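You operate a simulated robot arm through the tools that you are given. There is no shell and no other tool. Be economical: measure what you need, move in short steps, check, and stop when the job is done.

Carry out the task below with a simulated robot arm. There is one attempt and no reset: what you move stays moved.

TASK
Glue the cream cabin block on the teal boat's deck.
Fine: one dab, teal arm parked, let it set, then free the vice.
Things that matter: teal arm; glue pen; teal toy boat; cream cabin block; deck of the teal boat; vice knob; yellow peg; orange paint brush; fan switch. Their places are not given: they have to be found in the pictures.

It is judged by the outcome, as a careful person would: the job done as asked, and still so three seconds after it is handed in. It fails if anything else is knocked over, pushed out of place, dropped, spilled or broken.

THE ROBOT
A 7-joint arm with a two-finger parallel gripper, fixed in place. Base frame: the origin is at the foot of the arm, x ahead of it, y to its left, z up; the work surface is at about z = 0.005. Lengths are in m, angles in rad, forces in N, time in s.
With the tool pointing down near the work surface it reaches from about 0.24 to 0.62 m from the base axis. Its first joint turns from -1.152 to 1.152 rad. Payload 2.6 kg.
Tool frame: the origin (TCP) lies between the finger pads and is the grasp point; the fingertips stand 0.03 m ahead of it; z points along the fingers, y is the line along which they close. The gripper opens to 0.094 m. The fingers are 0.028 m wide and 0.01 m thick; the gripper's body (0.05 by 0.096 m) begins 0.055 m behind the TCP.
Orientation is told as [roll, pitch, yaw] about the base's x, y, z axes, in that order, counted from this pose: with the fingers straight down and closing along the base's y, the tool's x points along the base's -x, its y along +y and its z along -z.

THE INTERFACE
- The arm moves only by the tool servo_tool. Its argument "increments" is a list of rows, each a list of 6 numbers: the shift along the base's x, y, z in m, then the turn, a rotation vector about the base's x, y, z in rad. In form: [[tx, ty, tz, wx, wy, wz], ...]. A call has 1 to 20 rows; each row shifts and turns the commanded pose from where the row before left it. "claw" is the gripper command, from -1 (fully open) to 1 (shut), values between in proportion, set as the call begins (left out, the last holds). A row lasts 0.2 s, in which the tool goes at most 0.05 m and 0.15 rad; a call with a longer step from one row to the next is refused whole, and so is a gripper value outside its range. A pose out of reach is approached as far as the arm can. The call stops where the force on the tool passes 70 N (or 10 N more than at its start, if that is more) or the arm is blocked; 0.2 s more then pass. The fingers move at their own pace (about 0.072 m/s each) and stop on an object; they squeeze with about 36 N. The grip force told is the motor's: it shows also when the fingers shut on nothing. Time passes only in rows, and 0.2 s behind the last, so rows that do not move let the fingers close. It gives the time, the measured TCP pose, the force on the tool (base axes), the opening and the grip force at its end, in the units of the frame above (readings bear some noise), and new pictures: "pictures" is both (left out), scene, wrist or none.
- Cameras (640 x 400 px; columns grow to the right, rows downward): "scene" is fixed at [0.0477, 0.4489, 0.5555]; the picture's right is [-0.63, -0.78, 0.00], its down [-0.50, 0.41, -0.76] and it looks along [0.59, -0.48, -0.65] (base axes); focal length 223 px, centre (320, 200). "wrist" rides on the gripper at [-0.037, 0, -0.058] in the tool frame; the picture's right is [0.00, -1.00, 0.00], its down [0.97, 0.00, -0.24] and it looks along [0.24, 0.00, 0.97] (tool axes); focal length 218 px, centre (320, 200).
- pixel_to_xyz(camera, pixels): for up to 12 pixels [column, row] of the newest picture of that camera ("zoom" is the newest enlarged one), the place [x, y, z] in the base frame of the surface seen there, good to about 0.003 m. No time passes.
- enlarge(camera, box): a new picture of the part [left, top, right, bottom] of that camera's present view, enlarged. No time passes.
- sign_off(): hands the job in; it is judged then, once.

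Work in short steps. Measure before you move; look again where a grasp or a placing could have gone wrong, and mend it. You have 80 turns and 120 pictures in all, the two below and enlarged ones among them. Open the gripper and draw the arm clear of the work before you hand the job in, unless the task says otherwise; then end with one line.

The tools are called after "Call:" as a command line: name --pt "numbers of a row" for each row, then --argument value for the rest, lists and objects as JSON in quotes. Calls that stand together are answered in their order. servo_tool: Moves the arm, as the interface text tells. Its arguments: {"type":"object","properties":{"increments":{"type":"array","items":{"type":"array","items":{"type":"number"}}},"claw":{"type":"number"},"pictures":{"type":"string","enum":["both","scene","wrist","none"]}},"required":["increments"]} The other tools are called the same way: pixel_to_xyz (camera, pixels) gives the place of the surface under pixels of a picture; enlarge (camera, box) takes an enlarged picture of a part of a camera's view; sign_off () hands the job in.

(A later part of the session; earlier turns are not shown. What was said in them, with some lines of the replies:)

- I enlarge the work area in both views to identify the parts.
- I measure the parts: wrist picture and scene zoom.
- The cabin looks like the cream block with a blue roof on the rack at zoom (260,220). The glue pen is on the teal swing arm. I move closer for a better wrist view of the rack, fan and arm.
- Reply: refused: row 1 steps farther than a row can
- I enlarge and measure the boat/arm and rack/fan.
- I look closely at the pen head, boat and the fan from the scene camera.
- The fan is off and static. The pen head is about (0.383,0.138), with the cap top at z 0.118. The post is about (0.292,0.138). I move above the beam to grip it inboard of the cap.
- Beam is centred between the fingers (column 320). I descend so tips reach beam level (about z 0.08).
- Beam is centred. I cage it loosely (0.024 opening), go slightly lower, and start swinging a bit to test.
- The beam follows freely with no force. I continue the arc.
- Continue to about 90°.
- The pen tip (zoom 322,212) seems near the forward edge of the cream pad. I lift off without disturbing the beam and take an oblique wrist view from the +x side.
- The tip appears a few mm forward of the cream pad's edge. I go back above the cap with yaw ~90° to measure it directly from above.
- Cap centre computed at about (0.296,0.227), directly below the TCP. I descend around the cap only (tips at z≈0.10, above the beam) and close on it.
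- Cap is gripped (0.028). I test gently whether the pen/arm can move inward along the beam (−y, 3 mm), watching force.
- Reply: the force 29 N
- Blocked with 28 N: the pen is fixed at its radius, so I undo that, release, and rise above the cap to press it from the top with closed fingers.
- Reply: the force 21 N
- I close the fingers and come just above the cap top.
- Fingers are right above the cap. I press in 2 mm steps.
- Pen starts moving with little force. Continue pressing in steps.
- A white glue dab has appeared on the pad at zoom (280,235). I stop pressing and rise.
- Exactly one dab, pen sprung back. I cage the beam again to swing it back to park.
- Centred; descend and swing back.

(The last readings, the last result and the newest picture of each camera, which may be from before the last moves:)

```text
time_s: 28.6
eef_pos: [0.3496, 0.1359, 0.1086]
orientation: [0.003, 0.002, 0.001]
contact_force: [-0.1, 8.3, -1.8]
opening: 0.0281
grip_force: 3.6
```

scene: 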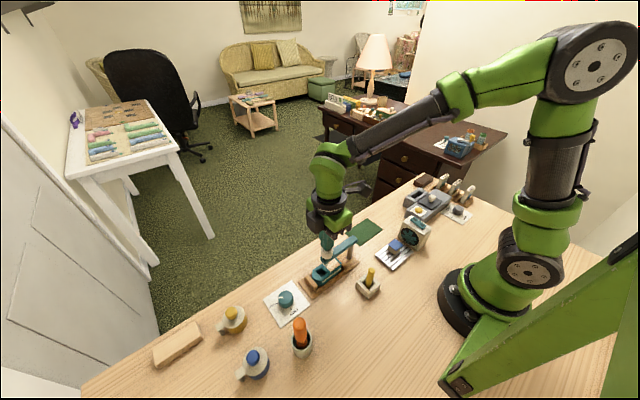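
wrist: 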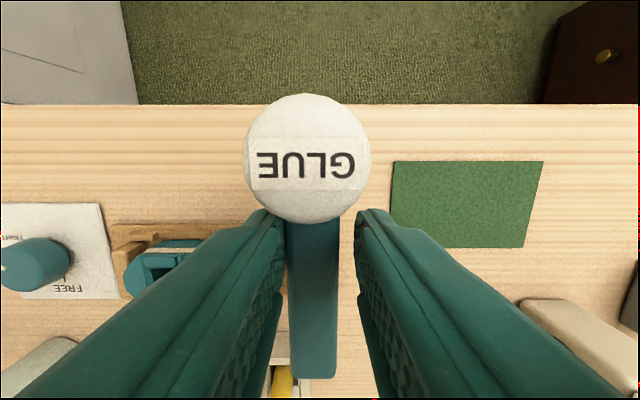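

The arm meets its stop at the parked position (8 N). I ease off, lift, and go above the cabin on the rack with yaw 90°.

Call:
servo_tool --pt "0 0.004 0 0 0 0" --pt "0 0 0.03 0 0 0" --pt "0 0 0.04 0 0 0" --pt "0 -0.03 0.02 0 0 0.14" --pt "-0.02 -0.03 0 0 0 0.14" --pt "-0.02 -0.03 0 0 0 0.14" --pt "-0.02 -0.028 0 0 0 0.14" --pt "-0.02 0 0 0 0 0.14" --pt "-0.02 0 0 0 0 0.14" --pt "-0.02 0 0 0 0 0.14" --pt "0 0 0 0 0 0.14" --pt "0 0 0 0 0 0.14" --pt "0 0 0 0 0 0.14" --pt "0 0 0 0 0 0.14" --pt "0 0 0 0 0 0.03" --pt "0 0 0 0 0 0" --claw 0

Call:
enlarge --camera "scene" --box '[306, 205, 366, 290]'

```text
time_s: 32.0
eef_pos: [0.2295, 0.0202, 0.1976]
orientation: [-0.001, -0.001, 1.571]
contact_force: [0.2, -0.2, 0.9]
opening: 0.047
grip_force: 0.1
```

scene: 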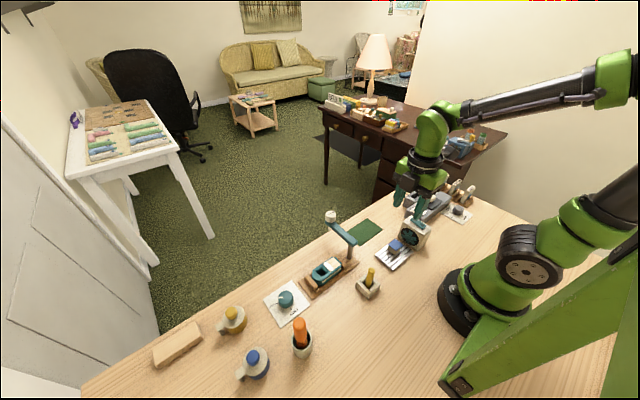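
wrist: 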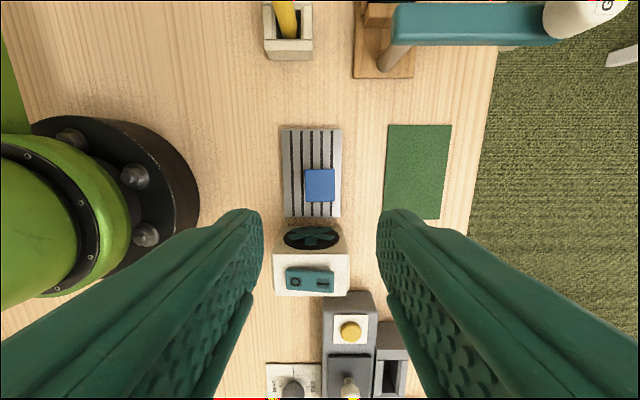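

```text
4.71 times, centred on (336, 248) of scene
```

zoom: 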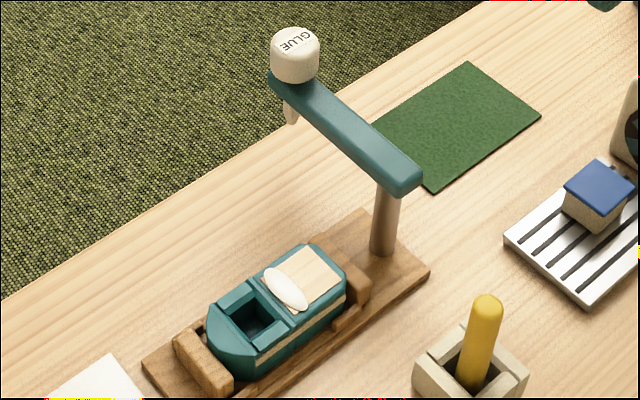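

Arm is parked and the glue is on the pad. I check the cabin position precisely.

Call:
enlarge --camera "wrist" --box '[270, 120, 370, 220]'

Call:
pixel_to_xyz --camera "wrist" --pixels '[[320, 185], [308, 185], [332, 185], [320, 173], [320, 198], [290, 140], [312, 272]]'

```text
4.00 times, centred on (320, 170) of wrist
```

zoom: 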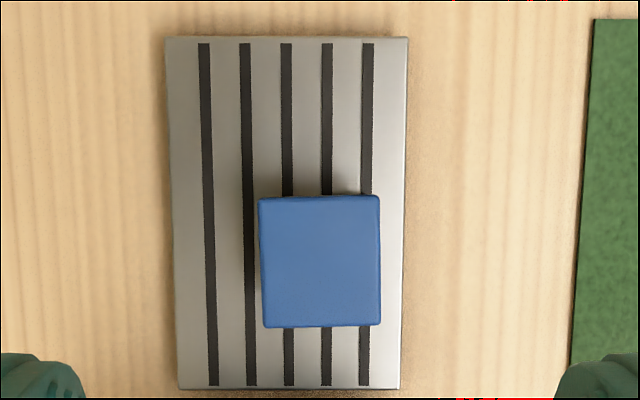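

```text
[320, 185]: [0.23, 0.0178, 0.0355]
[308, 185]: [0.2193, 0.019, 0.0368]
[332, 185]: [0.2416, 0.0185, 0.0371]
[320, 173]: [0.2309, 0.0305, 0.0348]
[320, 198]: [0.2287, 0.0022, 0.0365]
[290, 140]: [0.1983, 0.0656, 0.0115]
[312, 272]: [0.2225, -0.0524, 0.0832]
```

Cabin centre (0.230,0.018), roof z 0.036, rack 0.0115. Descend with the fingers straddling it along x, tips at z≈0.015.

Call:
servo_tool --pt "0 -0.001 -0.045 0 0 0" --pt "0 -0.001 -0.045 0 0 0" --pt "0 0 -0.04 0 0 0" --pt "0 0 -0.015 0 0 0" --pt "0 0 -0.006 0 0 0" --pt "0 0 0 0 0 0"

Call:
enlarge --camera "scene" --box '[370, 210, 440, 275]'

```text
time_s: 33.4
eef_pos: [0.2293, 0.0191, 0.0448]
orientation: [-0.001, 0.0, 1.57]
contact_force: [-0.2, -0.1, 0.2]
opening: 0.0471
grip_force: 0.0
```

scene: 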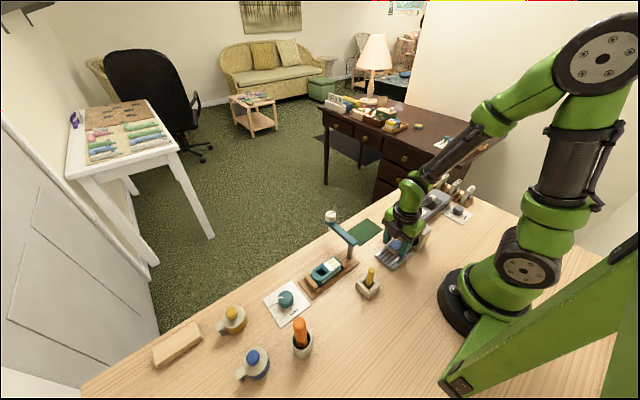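
wrist: 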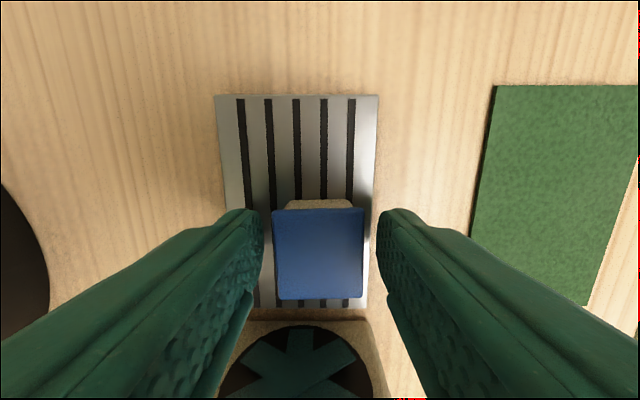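

```text
6.15 times, centred on (405, 242) of scene
```

zoom: 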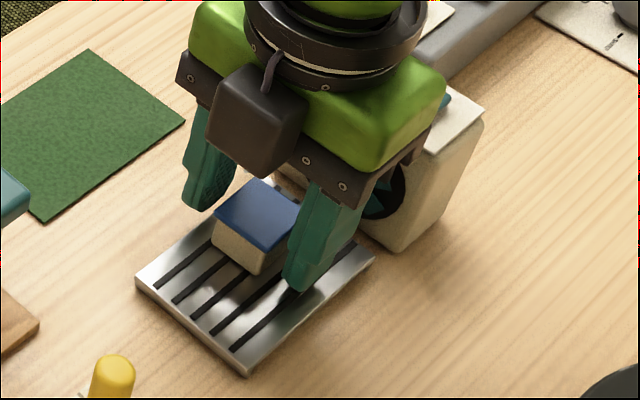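

Fingers straddle the block well. Close and lift a little.

Call:
servo_tool --pt "0 0 0 0 0 0" --pt "0 0 0 0 0 0" --pt "0 0 0 0 0 0" --pt "0 0 0.02 0 0 0" --pt "0 0 0.03 0 0 0" --pt "0 0 0 0 0 0" --claw 1

Call:
enlarge --camera "scene" --box '[370, 190, 440, 275]'

```text
time_s: 34.8
eef_pos: [0.2282, 0.0183, 0.0955]
orientation: [0.0, -0.001, 1.569]
contact_force: [0.8, 0.6, -0.2]
opening: 0.0295
grip_force: 36.0
```

scene: 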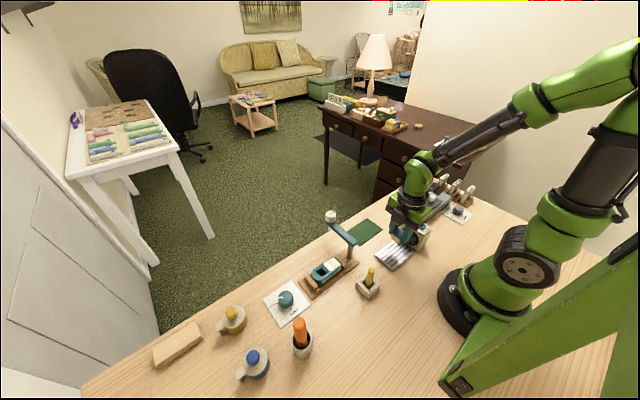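
wrist: 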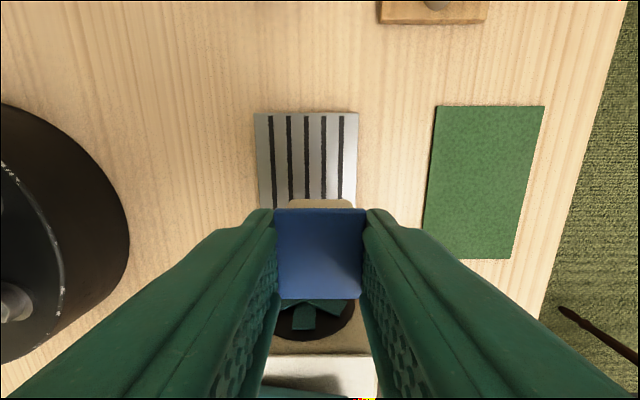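

```text
4.71 times, centred on (405, 232) of scene
```

zoom: 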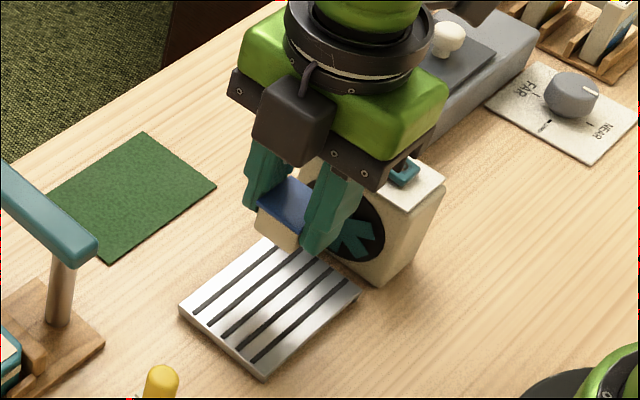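

Block held (0.0295). I raise it and measure the pad and glue from the scene view now that it's unobstructed.

Call:
servo_tool --pt "0 0 0.04 0 0 0" --pt "0 0 0.04 0 0 0" --pt "0.01 0.04 0.02 0 0 0" --pt "0.02 0.04 0 0 0 0" --pt "0 0 0 0 0 0"

Call:
enlarge --camera "scene" --box '[306, 245, 356, 290]'

Call:
pixel_to_xyz --camera "zoom" --pixels '[[280, 190], [360, 130]]'

```text
time_s: 36.0
eef_pos: [0.259, 0.0989, 0.1957]
orientation: [0.0, -0.001, 1.568]
contact_force: [-1.0, -0.4, 0.3]
opening: 0.0291
grip_force: 36.0
```

scene: 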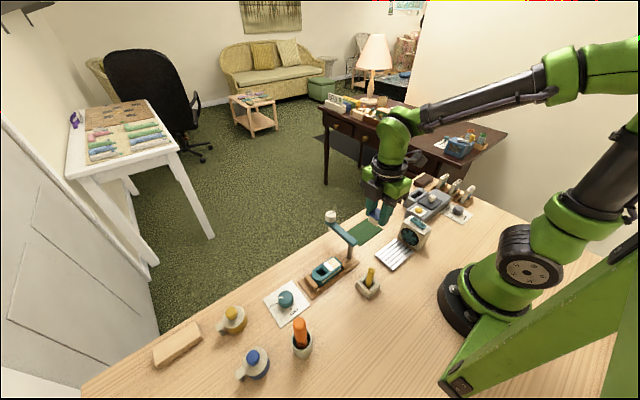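
wrist: 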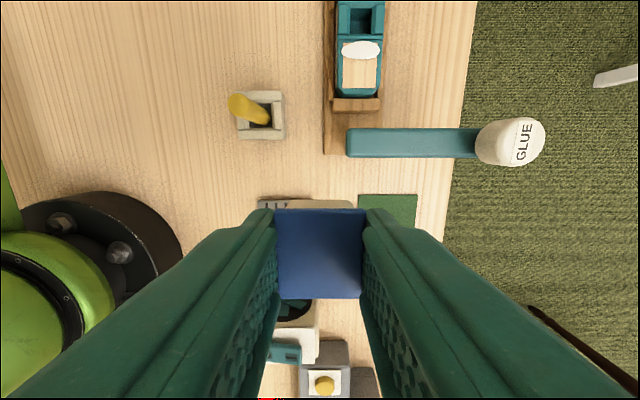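

```text
8.89 times, centred on (331, 268) of scene
```

zoom: 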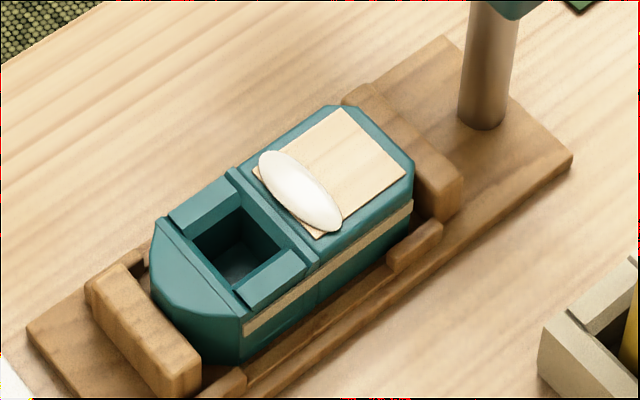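

```text
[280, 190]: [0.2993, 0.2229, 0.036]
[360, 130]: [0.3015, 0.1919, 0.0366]
```

Call:
enlarge --camera "wrist" --box '[310, 0, 410, 110]'

Call:
pixel_to_xyz --camera "wrist" --pixels '[[361, 42], [361, 58], [361, 66], [361, 75], [361, 85], [346, 70], [376, 70], [361, 50]]'

```text
3.64 times, centred on (360, 55) of wrist
```

zoom: 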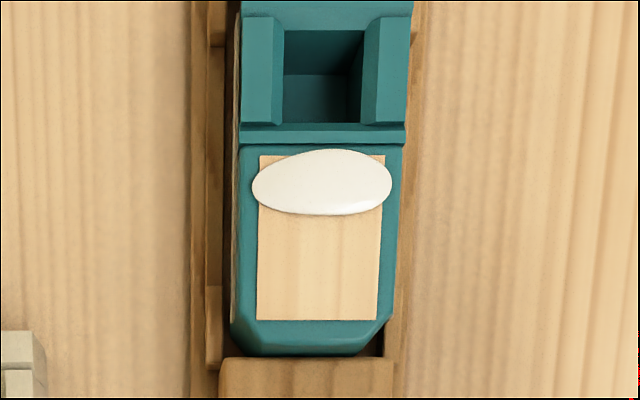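

```text
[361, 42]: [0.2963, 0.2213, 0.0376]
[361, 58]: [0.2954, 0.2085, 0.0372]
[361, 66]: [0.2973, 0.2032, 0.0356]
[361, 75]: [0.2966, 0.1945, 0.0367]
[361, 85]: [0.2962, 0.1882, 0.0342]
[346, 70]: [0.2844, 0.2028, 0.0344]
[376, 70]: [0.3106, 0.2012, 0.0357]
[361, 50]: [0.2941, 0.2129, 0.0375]
```

Pad centre ≈ (0.2955, 0.205), deck top z ≈ 0.036, glue at y≈0.213. I carry the block above it and descend to just above.

Call:
servo_tool --pt "0.015 0.04 0 0 0 0" --pt "0.015 0.04 0 0 0 0" --pt "0.0065 0.027 0 0 0 0" --pt "0 0 -0.04 0 0 0" --pt "0 0 -0.04 0 0 0" --pt "0 0 -0.035 0 0 0" --pt "0 0 0 0 0 0"

Call:
enlarge --camera "scene" --box '[306, 235, 366, 290]'

```text
time_s: 37.6
eef_pos: [0.2938, 0.2069, 0.0811]
orientation: [-0.001, 0.0, 1.57]
contact_force: [-0.1, 0.4, -0.3]
opening: 0.029
grip_force: 36.0
```

scene: 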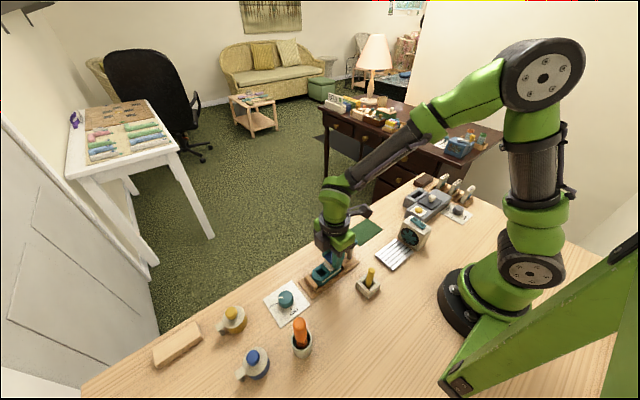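
wrist: 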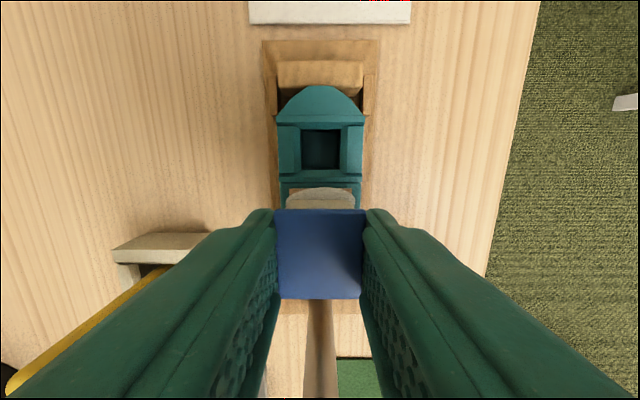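

```text
7.27 times, centred on (336, 262) of scene
```

zoom: 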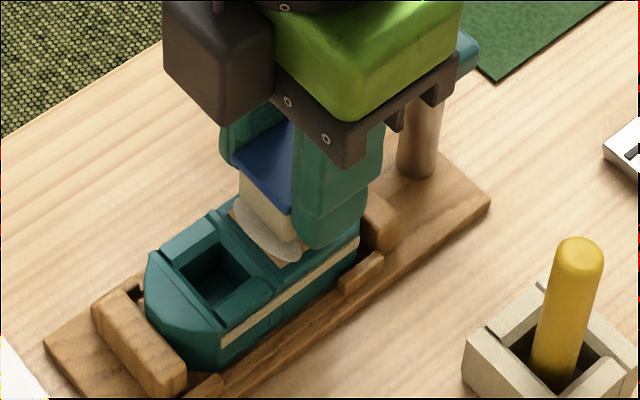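

Aligned with the boat (columns ~320). I lower in 2 mm steps and watch for contact force.

Call:
servo_tool --pt "0.001 0 -0.003 0 0 0" --pt "0 0 -0.003 0 0 0" --pt "0 0 -0.002 0 0 0" --pt "0 0 -0.001 0 0 0" --pictures "none"

Call:
enlarge --camera "scene" --box '[306, 235, 366, 290]'

```text
time_s: 38.6
eef_pos: [0.2962, 0.2052, 0.073]
orientation: [0.0, -0.001, 1.571]
contact_force: [-0.5, 0.6, 0.0]
opening: 0.0291
grip_force: 36.0
```

```text
7.27 times, centred on (336, 262) of scene
```

zoom: 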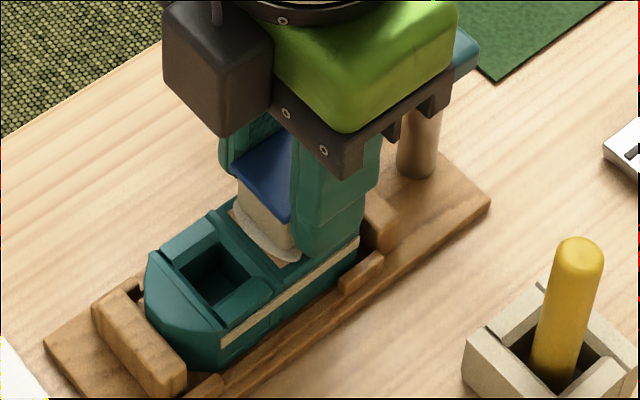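

Call:
servo_tool --pt "0 0.0015 -0.001 0 0 0" --pt "0 0 -0.001 0 0 0" --pt "0 0 -0.001 0 0 0" --pt "0 0 0 0 0 0" --pictures "none"

Call:
enlarge --camera "scene" --box '[306, 235, 366, 290]'

```text
time_s: 39.6
eef_pos: [0.2958, 0.2066, 0.0699]
orientation: [-0.001, 0.002, 1.569]
contact_force: [-1.1, -0.7, 9.2]
opening: 0.0293
grip_force: 35.8
```

```text
7.27 times, centred on (336, 262) of scene
```

zoom: 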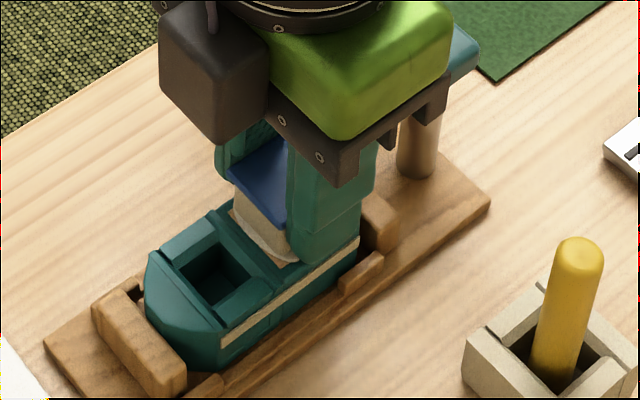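

Contact (9 N): block seated on the glue. I hold it still while the glue sets.

Call:
servo_tool --pt "0 0 0 0 0 0" --pt "0 0 0 0 0 0" --pt "0 0 0 0 0 0" --pt "0 0 0 0 0 0" --pt "0 0 0 0 0 0" --pt "0 0 0 0 0 0" --pt "0 0 0 0 0 0" --pt "0 0 0 0 0 0" --pt "0 0 0 0 0 0" --pt "0 0 0 0 0 0" --pt "0 0 0 0 0 0" --pt "0 0 0 0 0 0" --pt "0 0 0 0 0 0" --pt "0 0 0 0 0 0" --pt "0 0 0 0 0 0" --pt "0 0 0 0 0 0" --pt "0 0 0 0 0 0" --pt "0 0 0 0 0 0" --pt "0 0 0 0 0 0" --pt "0 0 0 0 0 0" --pictures "none"

Call:
servo_tool --pt "0 0 0 0 0 0" --pt "0 0 0 0 0 0" --pt "0 0 0 0 0 0" --pt "0 0 0 0 0 0" --pt "0 0 0 0 0 0" --pt "0 0 0 0 0 0" --pt "0 0 0 0 0 0" --pt "0 0 0 0 0 0" --pt "0 0 0 0 0 0" --pt "0 0 0 0 0 0" --pt "0 0 0 0 0 0" --pt "0 0 0 0 0 0" --pt "0 0 0 0 0 0" --pt "0 0 0 0 0 0" --pt "0 0 0 0 0 0" --pt "0 0 0 0 0 0" --pt "0 0 0 0 0 0" --pt "0 0 0 0 0 0" --pt "0 0 0 0 0 0" --pt "0 0 0 0 0 0" --pictures "none"

Call:
servo_tool --pt "0 0 0 0 0 0" --pt "0 0 0 0 0 0" --pt "0 0 0 0 0 0" --pt "0 0 0 0 0 0" --pt "0 0 0 0 0 0" --pt "0 0 0 0 0 0" --pt "0 0 0 0 0 0" --pt "0 0 0 0 0 0" --pt "0 0 0 0 0 0" --pt "0 0 0 0 0 0" --pt "0 0 0 0 0 0" --pt "0 0 0 0 0 0" --pt "0 0 0 0 0 0" --pt "0 0 0 0 0 0" --pt "0 0 0 0 0 0" --pt "0 0 0 0 0 0" --pt "0 0 0 0 0 0" --pt "0 0 0 0 0 0" --pt "0 0 0 0 0 0" --pt "0 0 0 0 0 0" --pictures "none"

Call:
enlarge --camera "scene" --box '[306, 235, 366, 290]'

```text
time_s: 43.8
eef_pos: [0.2969, 0.2073, 0.0696]
orientation: [0.001, -0.001, 1.568]
contact_force: [0.6, 0.2, 8.7]
opening: 0.0291
grip_force: 36.2
```

```text
time_s: 48.0
eef_pos: [0.2947, 0.2077, 0.0711]
orientation: [0.0, 0.0, 1.568]
contact_force: [0.2, -0.3, 3.5]
opening: 0.0291
grip_force: 35.7
```

```text
time_s: 52.2
eef_pos: [0.297, 0.2074, 0.0702]
orientation: [0.0, 0.0, 1.567]
contact_force: [1.2, -0.6, 0.9]
opening: 0.029
grip_force: 35.7
```

```text
7.27 times, centred on (336, 262) of scene
```

zoom: 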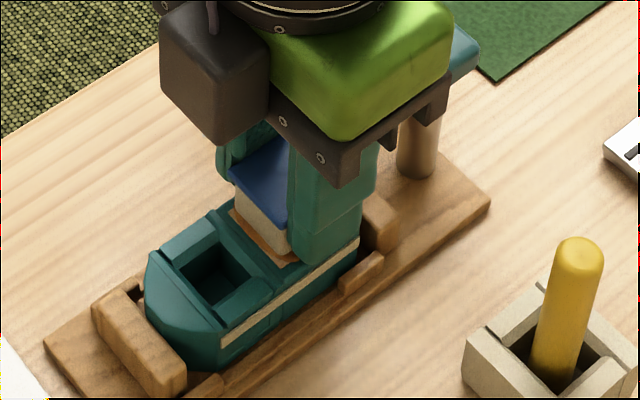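

The squeezed glue line has turned from white to amber, so it looks set. I open and rise.

Call:
servo_tool --pt "0 0 0 0 0 0" --pt "0 0 0 0 0 0" --pt "0 0 0.03 0 0 0" --pt "0 0 0.04 0 0 0" --pt "0 0 0.04 0 0 0" --pt "0 0 0.02 0 0 0" --pt "0 0 0 0 0 0" --claw 0

Call:
enlarge --camera "scene" --box '[306, 235, 366, 290]'

Call:
enlarge --camera "wrist" --box '[250, 0, 400, 260]'

```text
time_s: 53.8
eef_pos: [0.2969, 0.2085, 0.1994]
orientation: [-0.001, 0.001, 1.57]
contact_force: [0.1, 0.3, -0.7]
opening: 0.047
grip_force: 0.0
```

scene: 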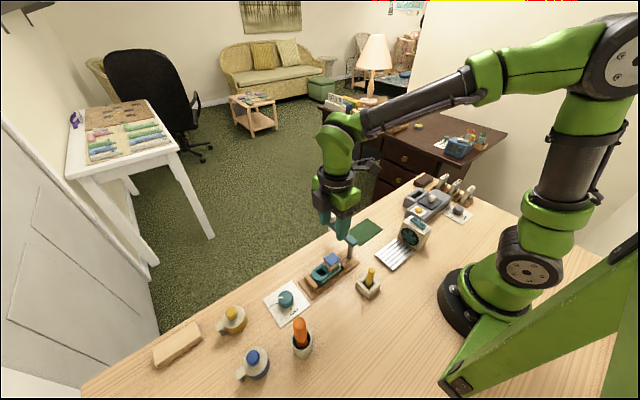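
wrist: 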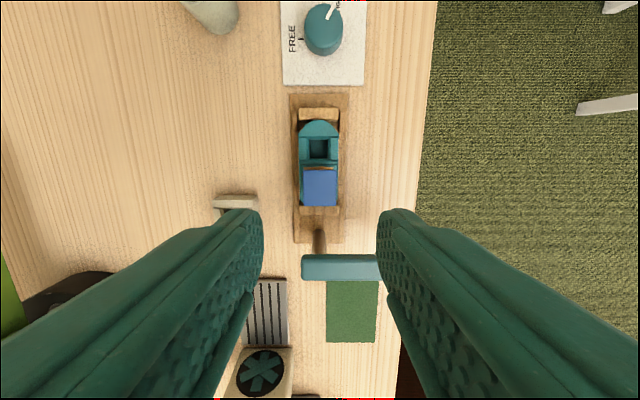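

```text
7.27 times, centred on (336, 262) of scene
```

zoom: 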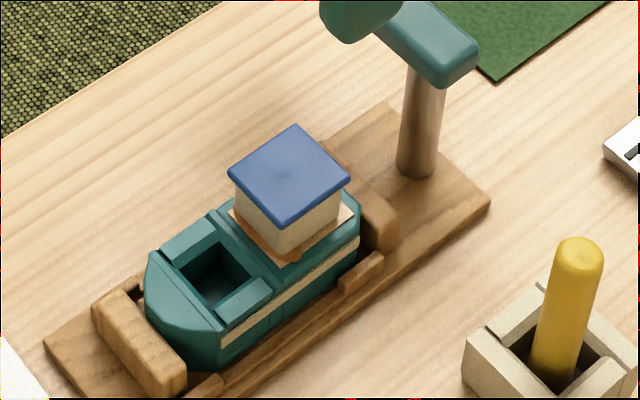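

```text
1.54 times, centred on (325, 130) of wrist
```

zoom: 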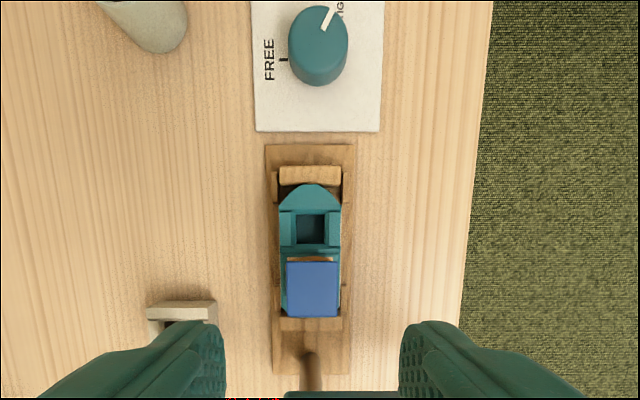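

Cabin is seated squarely. Now go above the vice knob (~(0.30,0.345)), turning the yaw back to 0 to measure it.

Call:
servo_tool --pt "0 0.04 0 0 0 -0.14" --pt "0 0.04 0 0 0 -0.14" --pt "0 0.04 0 0 0 -0.14" --pt "0 0.016 0 0 0 -0.14" --pt "0 0 0 0 0 -0.14" --pt "0 0 0 0 0 -0.14" --pt "0 0 0 0 0 -0.14" --pt "0 0 0 0 0 -0.14" --pt "0 0 0 0 0 -0.14" --pt "0 0 0 0 0 -0.14" --pt "0 0 0 0 0 0" --claw -0.1

Call:
enlarge --camera "wrist" --box '[220, 100, 420, 225]'

Call:
enlarge --camera "scene" --box '[250, 260, 340, 370]'

```text
time_s: 56.2
eef_pos: [0.2967, 0.3429, 0.2006]
orientation: [-0.001, 0.0, 0.166]
contact_force: [0.2, -0.1, 0.1]
opening: 0.0519
grip_force: 0.0
```

scene: 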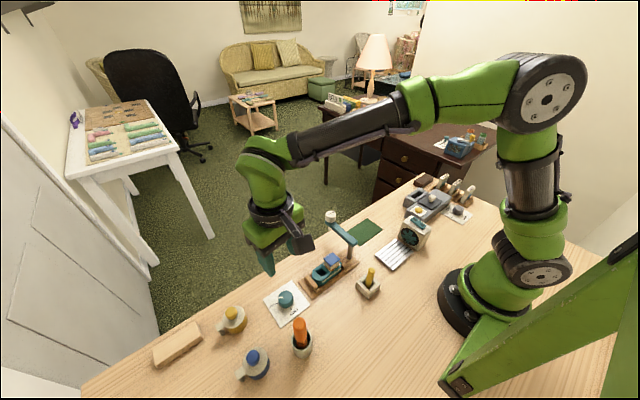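
wrist: 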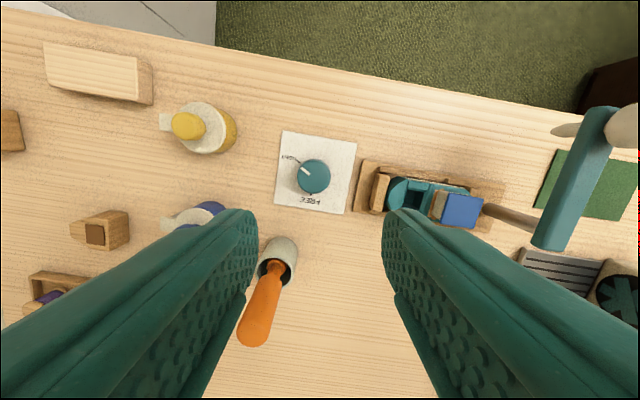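

```text
3.20 times, centred on (320, 162) of wrist
```

zoom: 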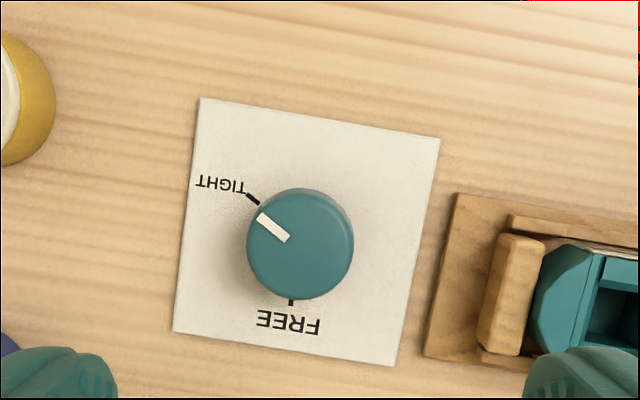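

```text
3.64 times, centred on (295, 315) of scene
```

zoom: 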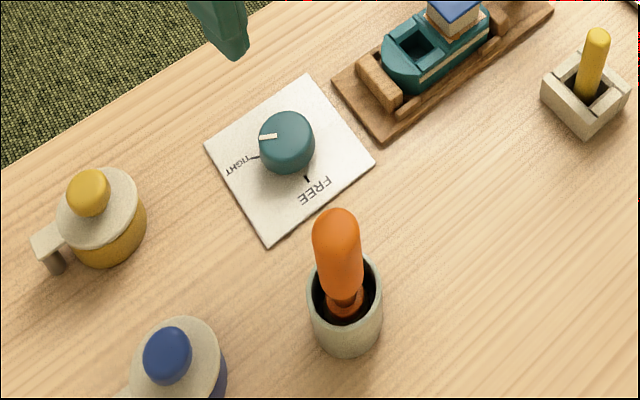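

Call:
pixel_to_xyz --camera "wrist" --pixels '[[314, 176], [300, 176], [327, 176], [314, 163], [314, 190], [290, 140], [276, 262], [260, 330], [278, 245]]'

Call:
pixel_to_xyz --camera "scene" --pixels '[[287, 297], [302, 323], [300, 336], [306, 343]]'

```text
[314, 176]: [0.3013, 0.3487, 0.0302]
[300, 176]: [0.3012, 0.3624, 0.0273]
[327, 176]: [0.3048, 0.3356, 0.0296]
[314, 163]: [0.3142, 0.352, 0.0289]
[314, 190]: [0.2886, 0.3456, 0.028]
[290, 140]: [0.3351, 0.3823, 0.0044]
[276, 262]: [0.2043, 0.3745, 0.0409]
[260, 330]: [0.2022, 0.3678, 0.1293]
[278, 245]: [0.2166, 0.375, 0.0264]
```

```text
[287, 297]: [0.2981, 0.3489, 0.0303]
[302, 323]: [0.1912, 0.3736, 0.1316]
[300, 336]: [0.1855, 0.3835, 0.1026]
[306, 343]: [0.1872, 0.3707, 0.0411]
```

Knob centre (0.301,0.349), top z 0.029, Ø≈0.033. I descend over it with a 0.06 opening, tips at z≈0.013.

Call:
servo_tool --pt "0.0045 0.006 -0.04 0 0 0" --pt "0 0 -0.04 0 0 0" --pt "0 0 -0.04 0 0 0" --pt "0 0 -0.025 0 0 0" --pt "0 0 -0.011 0 0 0" --pt "0 0 0 0 0 0" --claw -0.25

```text
time_s: 57.6
eef_pos: [0.3013, 0.3491, 0.0444]
orientation: [0.001, 0.002, 0.17]
contact_force: [0.5, 0.4, -0.1]
opening: 0.0588
grip_force: 0.1
```

scene: 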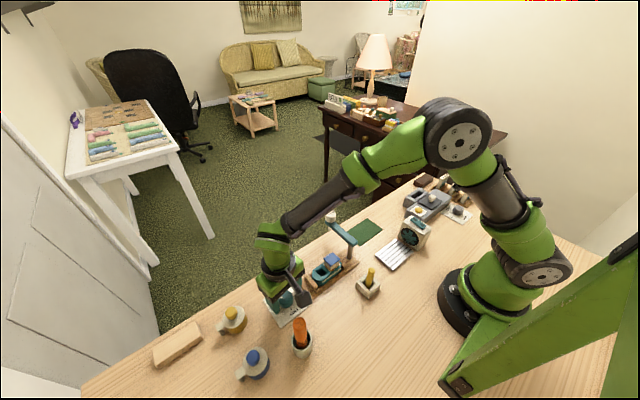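
wrist: 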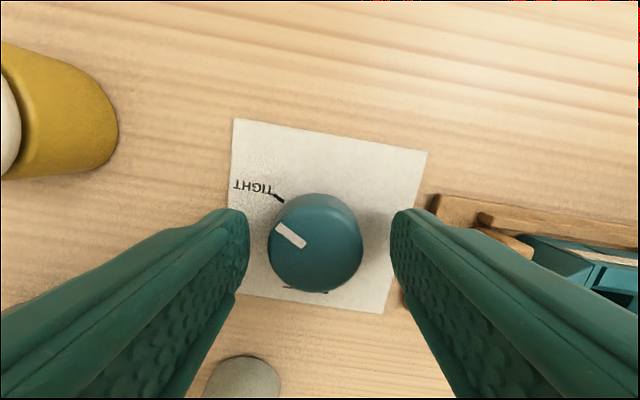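

Knob is centred between fingers. Close on it, then turn CCW by 1 rad first.

Call:
servo_tool --pt "0 0 0 0 0 0" --pt "0 0 0 0 0 0" --pt "0 0 0 0 0 0" --pt "0 0 0 0 0 0.1" --pt "0 0 0 0 0 0.1" --pt "0 0 0 0 0 0.1" --pt "0 0 0 0 0 0.1" --pt "0 0 0 0 0 0.1" --pt "0 0 0 0 0 0.1" --pt "0 0 0 0 0 0.1" --pt "0 0 0 0 0 0.1" --pt "0 0 0 0 0 0.1" --pt "0 0 0 0 0 0.1" --pt "0 0 0 0 0 0" --claw 1

```text
time_s: 60.6
eef_pos: [0.2995, 0.3485, 0.0434]
orientation: [0.0, 0.001, 1.171]
contact_force: [-10.0, 14.8, -2.7]
opening: 0.0368
grip_force: 45.3
```

scene: 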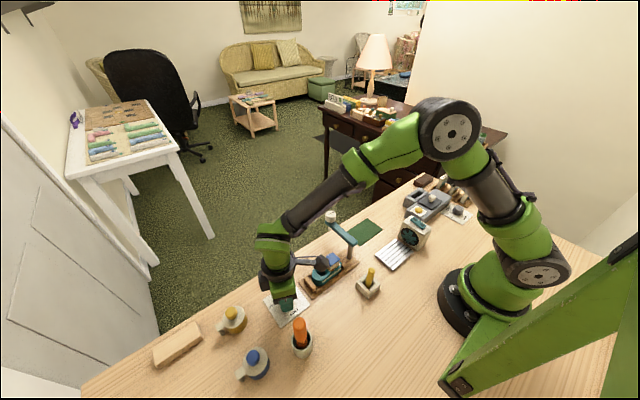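
wrist: 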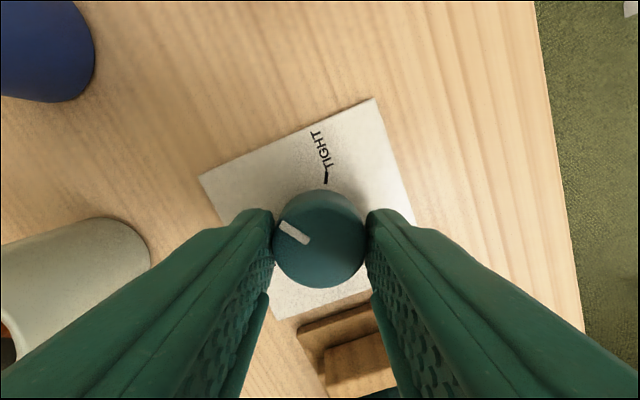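

The knob turns with the gripper. I check clearance of the hand's dark box from the cabin (scene 322,263).

Call:
enlarge --camera "scene" --box '[255, 215, 365, 325]'

Call:
pixel_to_xyz --camera "scene" --pixels '[[322, 264], [316, 264]]'

```text
3.64 times, centred on (310, 270) of scene
```

zoom: 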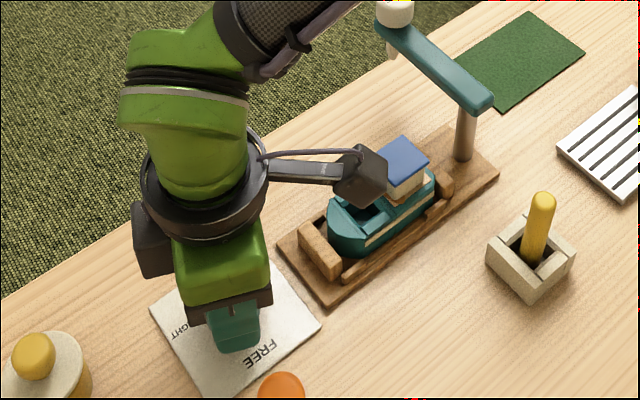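

```text
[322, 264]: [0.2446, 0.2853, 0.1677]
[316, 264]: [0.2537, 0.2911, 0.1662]
```

The box is at z≈0.167, well clear. Continue turning 1.0 rad.

Call:
servo_tool --pt "0.001 0 0 0 0 0.1" --pt "0 0 0 0 0 0.1" --pt "0 0 0 0 0 0.1" --pt "0 0 0 0 0 0.1" --pt "0 0 0 0 0 0.1" --pt "0 0 0 0 0 0.1" --pt "0 0 0 0 0 0.1" --pt "0 0 0 0 0 0.1" --pt "0 0 0 0 0 0.1" --pt "0 0 0 0 0 0.1" --pt "0 0 0 0 0 0"

```text
time_s: 63.0
eef_pos: [0.2996, 0.3491, 0.0441]
orientation: [0.001, -0.004, 2.174]
contact_force: [-21.2, 3.0, 12.1]
opening: 0.0369
grip_force: 44.3
```

scene: 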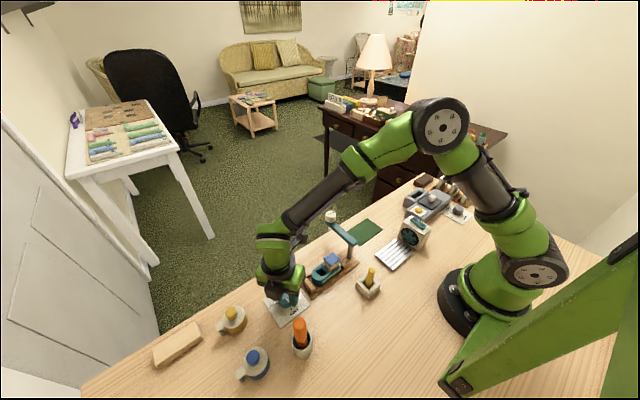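
wrist: 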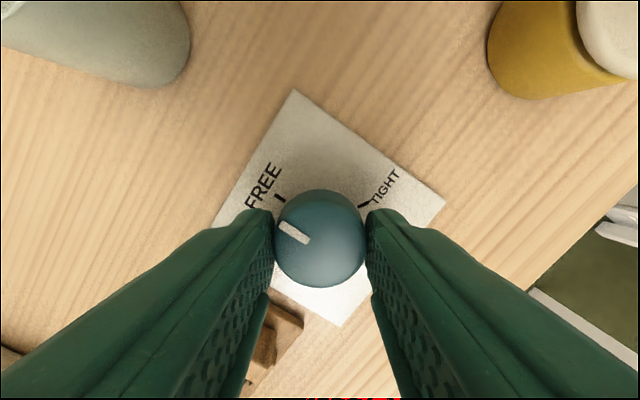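

Pointer now appears close to FREE. I enlarge to verify the alignment.

Call:
enlarge --camera "wrist" --box '[240, 150, 400, 300]'

Call:
enlarge --camera "scene" --box '[255, 235, 365, 325]'

```text
2.67 times, centred on (320, 225) of wrist
```

zoom: 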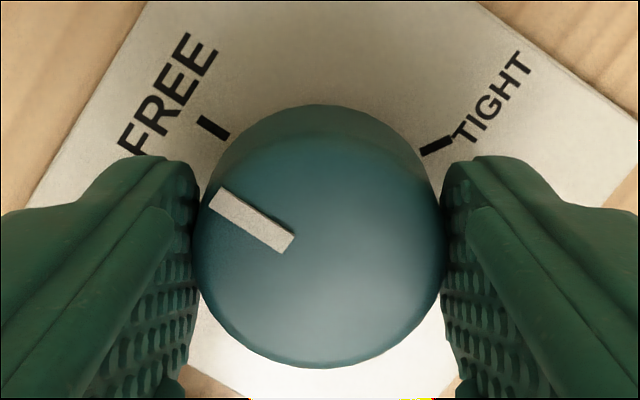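

```text
4.44 times, centred on (310, 280) of scene
```

zoom: 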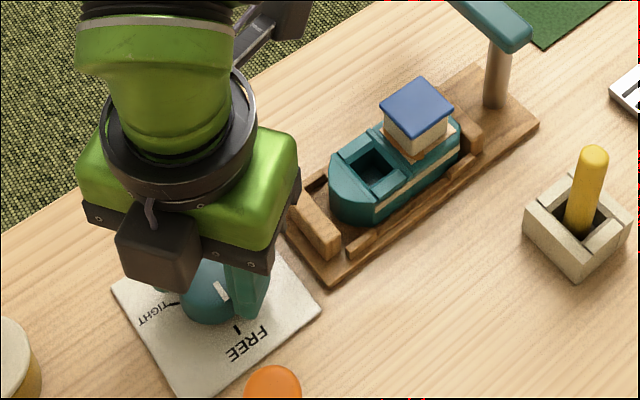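

Pointer lines up with FREE and the jaw has backed off the bow. Release and withdraw.

Call:
servo_tool --pt "0 0 0 0 0 0" --pt "0 0 0 0 0 0" --pt "0 0 0.02 0 0 0" --pt "0 0 0.04 0 0 0" --pt "0 0 0.04 0 0 0" --pt "0 0 0.04 0 0 0" --pt "0 0 0.03 0 0 -0.1" --pt "0.02 0.02 0.03 0 0 -0.14" --pt "0.02 0.02 0.02 0 0 -0.14" --pt "0 0 0 0 0 -0.14" --pt "0 0 0 0 0 0" --claw -0.25

Call:
enlarge --camera "scene" --box '[255, 205, 375, 325]'

Call:
enlarge --camera "scene" --box '[300, 240, 360, 300]'

```text
time_s: 65.4
eef_pos: [0.3414, 0.3893, 0.2645]
orientation: [0.0, 0.003, 1.646]
contact_force: [-0.1, -0.2, 0.1]
opening: 0.0588
grip_force: 0.0
```

scene: 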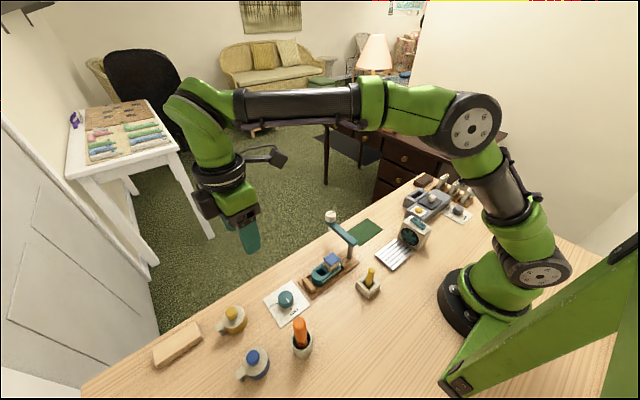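
wrist: 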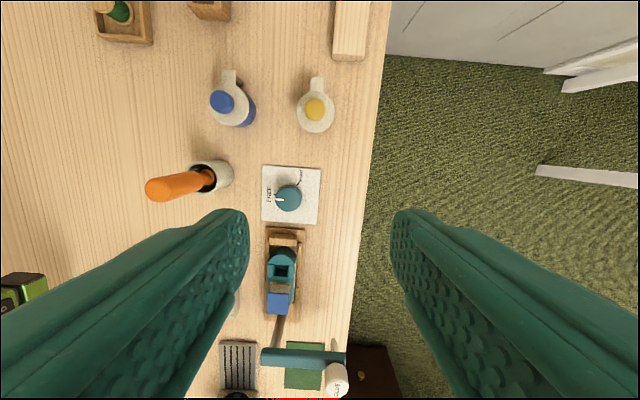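

```text
3.33 times, centred on (315, 265) of scene
```

zoom: 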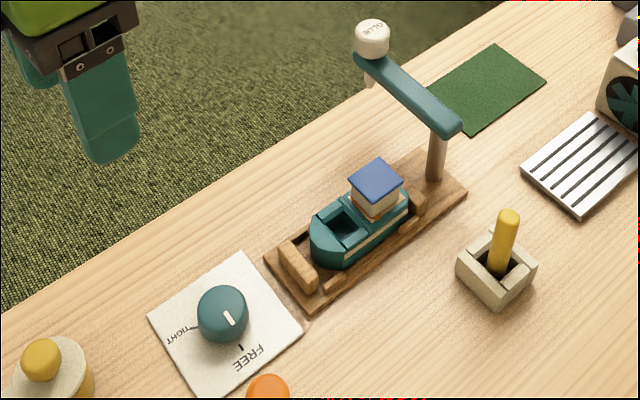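

```text
6.67 times, centred on (330, 270) of scene
```

zoom: 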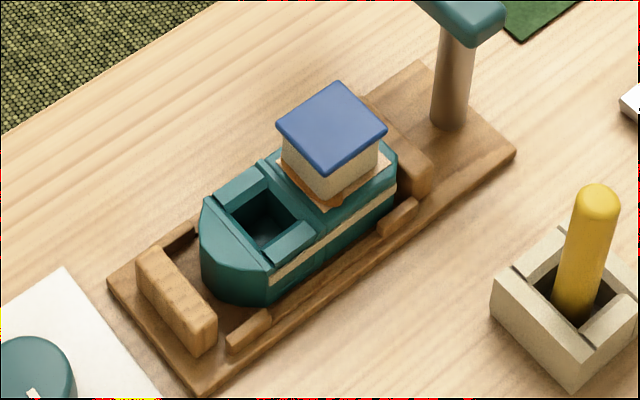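

Knob points to FREE, the jaw is open, the cabin is glued on the deck, the teal arm is parked, and nothing else has moved. Handing in.

Call:
sign_off

```text
The job is handed in.
```

The cream cabin block is glued on the teal boat's deck with one dab, the teal arm is back at its parked stop, the glue had turned amber before I let go, and the vice knob is at FREE. The pen's reach put the dab toward the front of the pad, so I set the cabin slightly forward to cover it.
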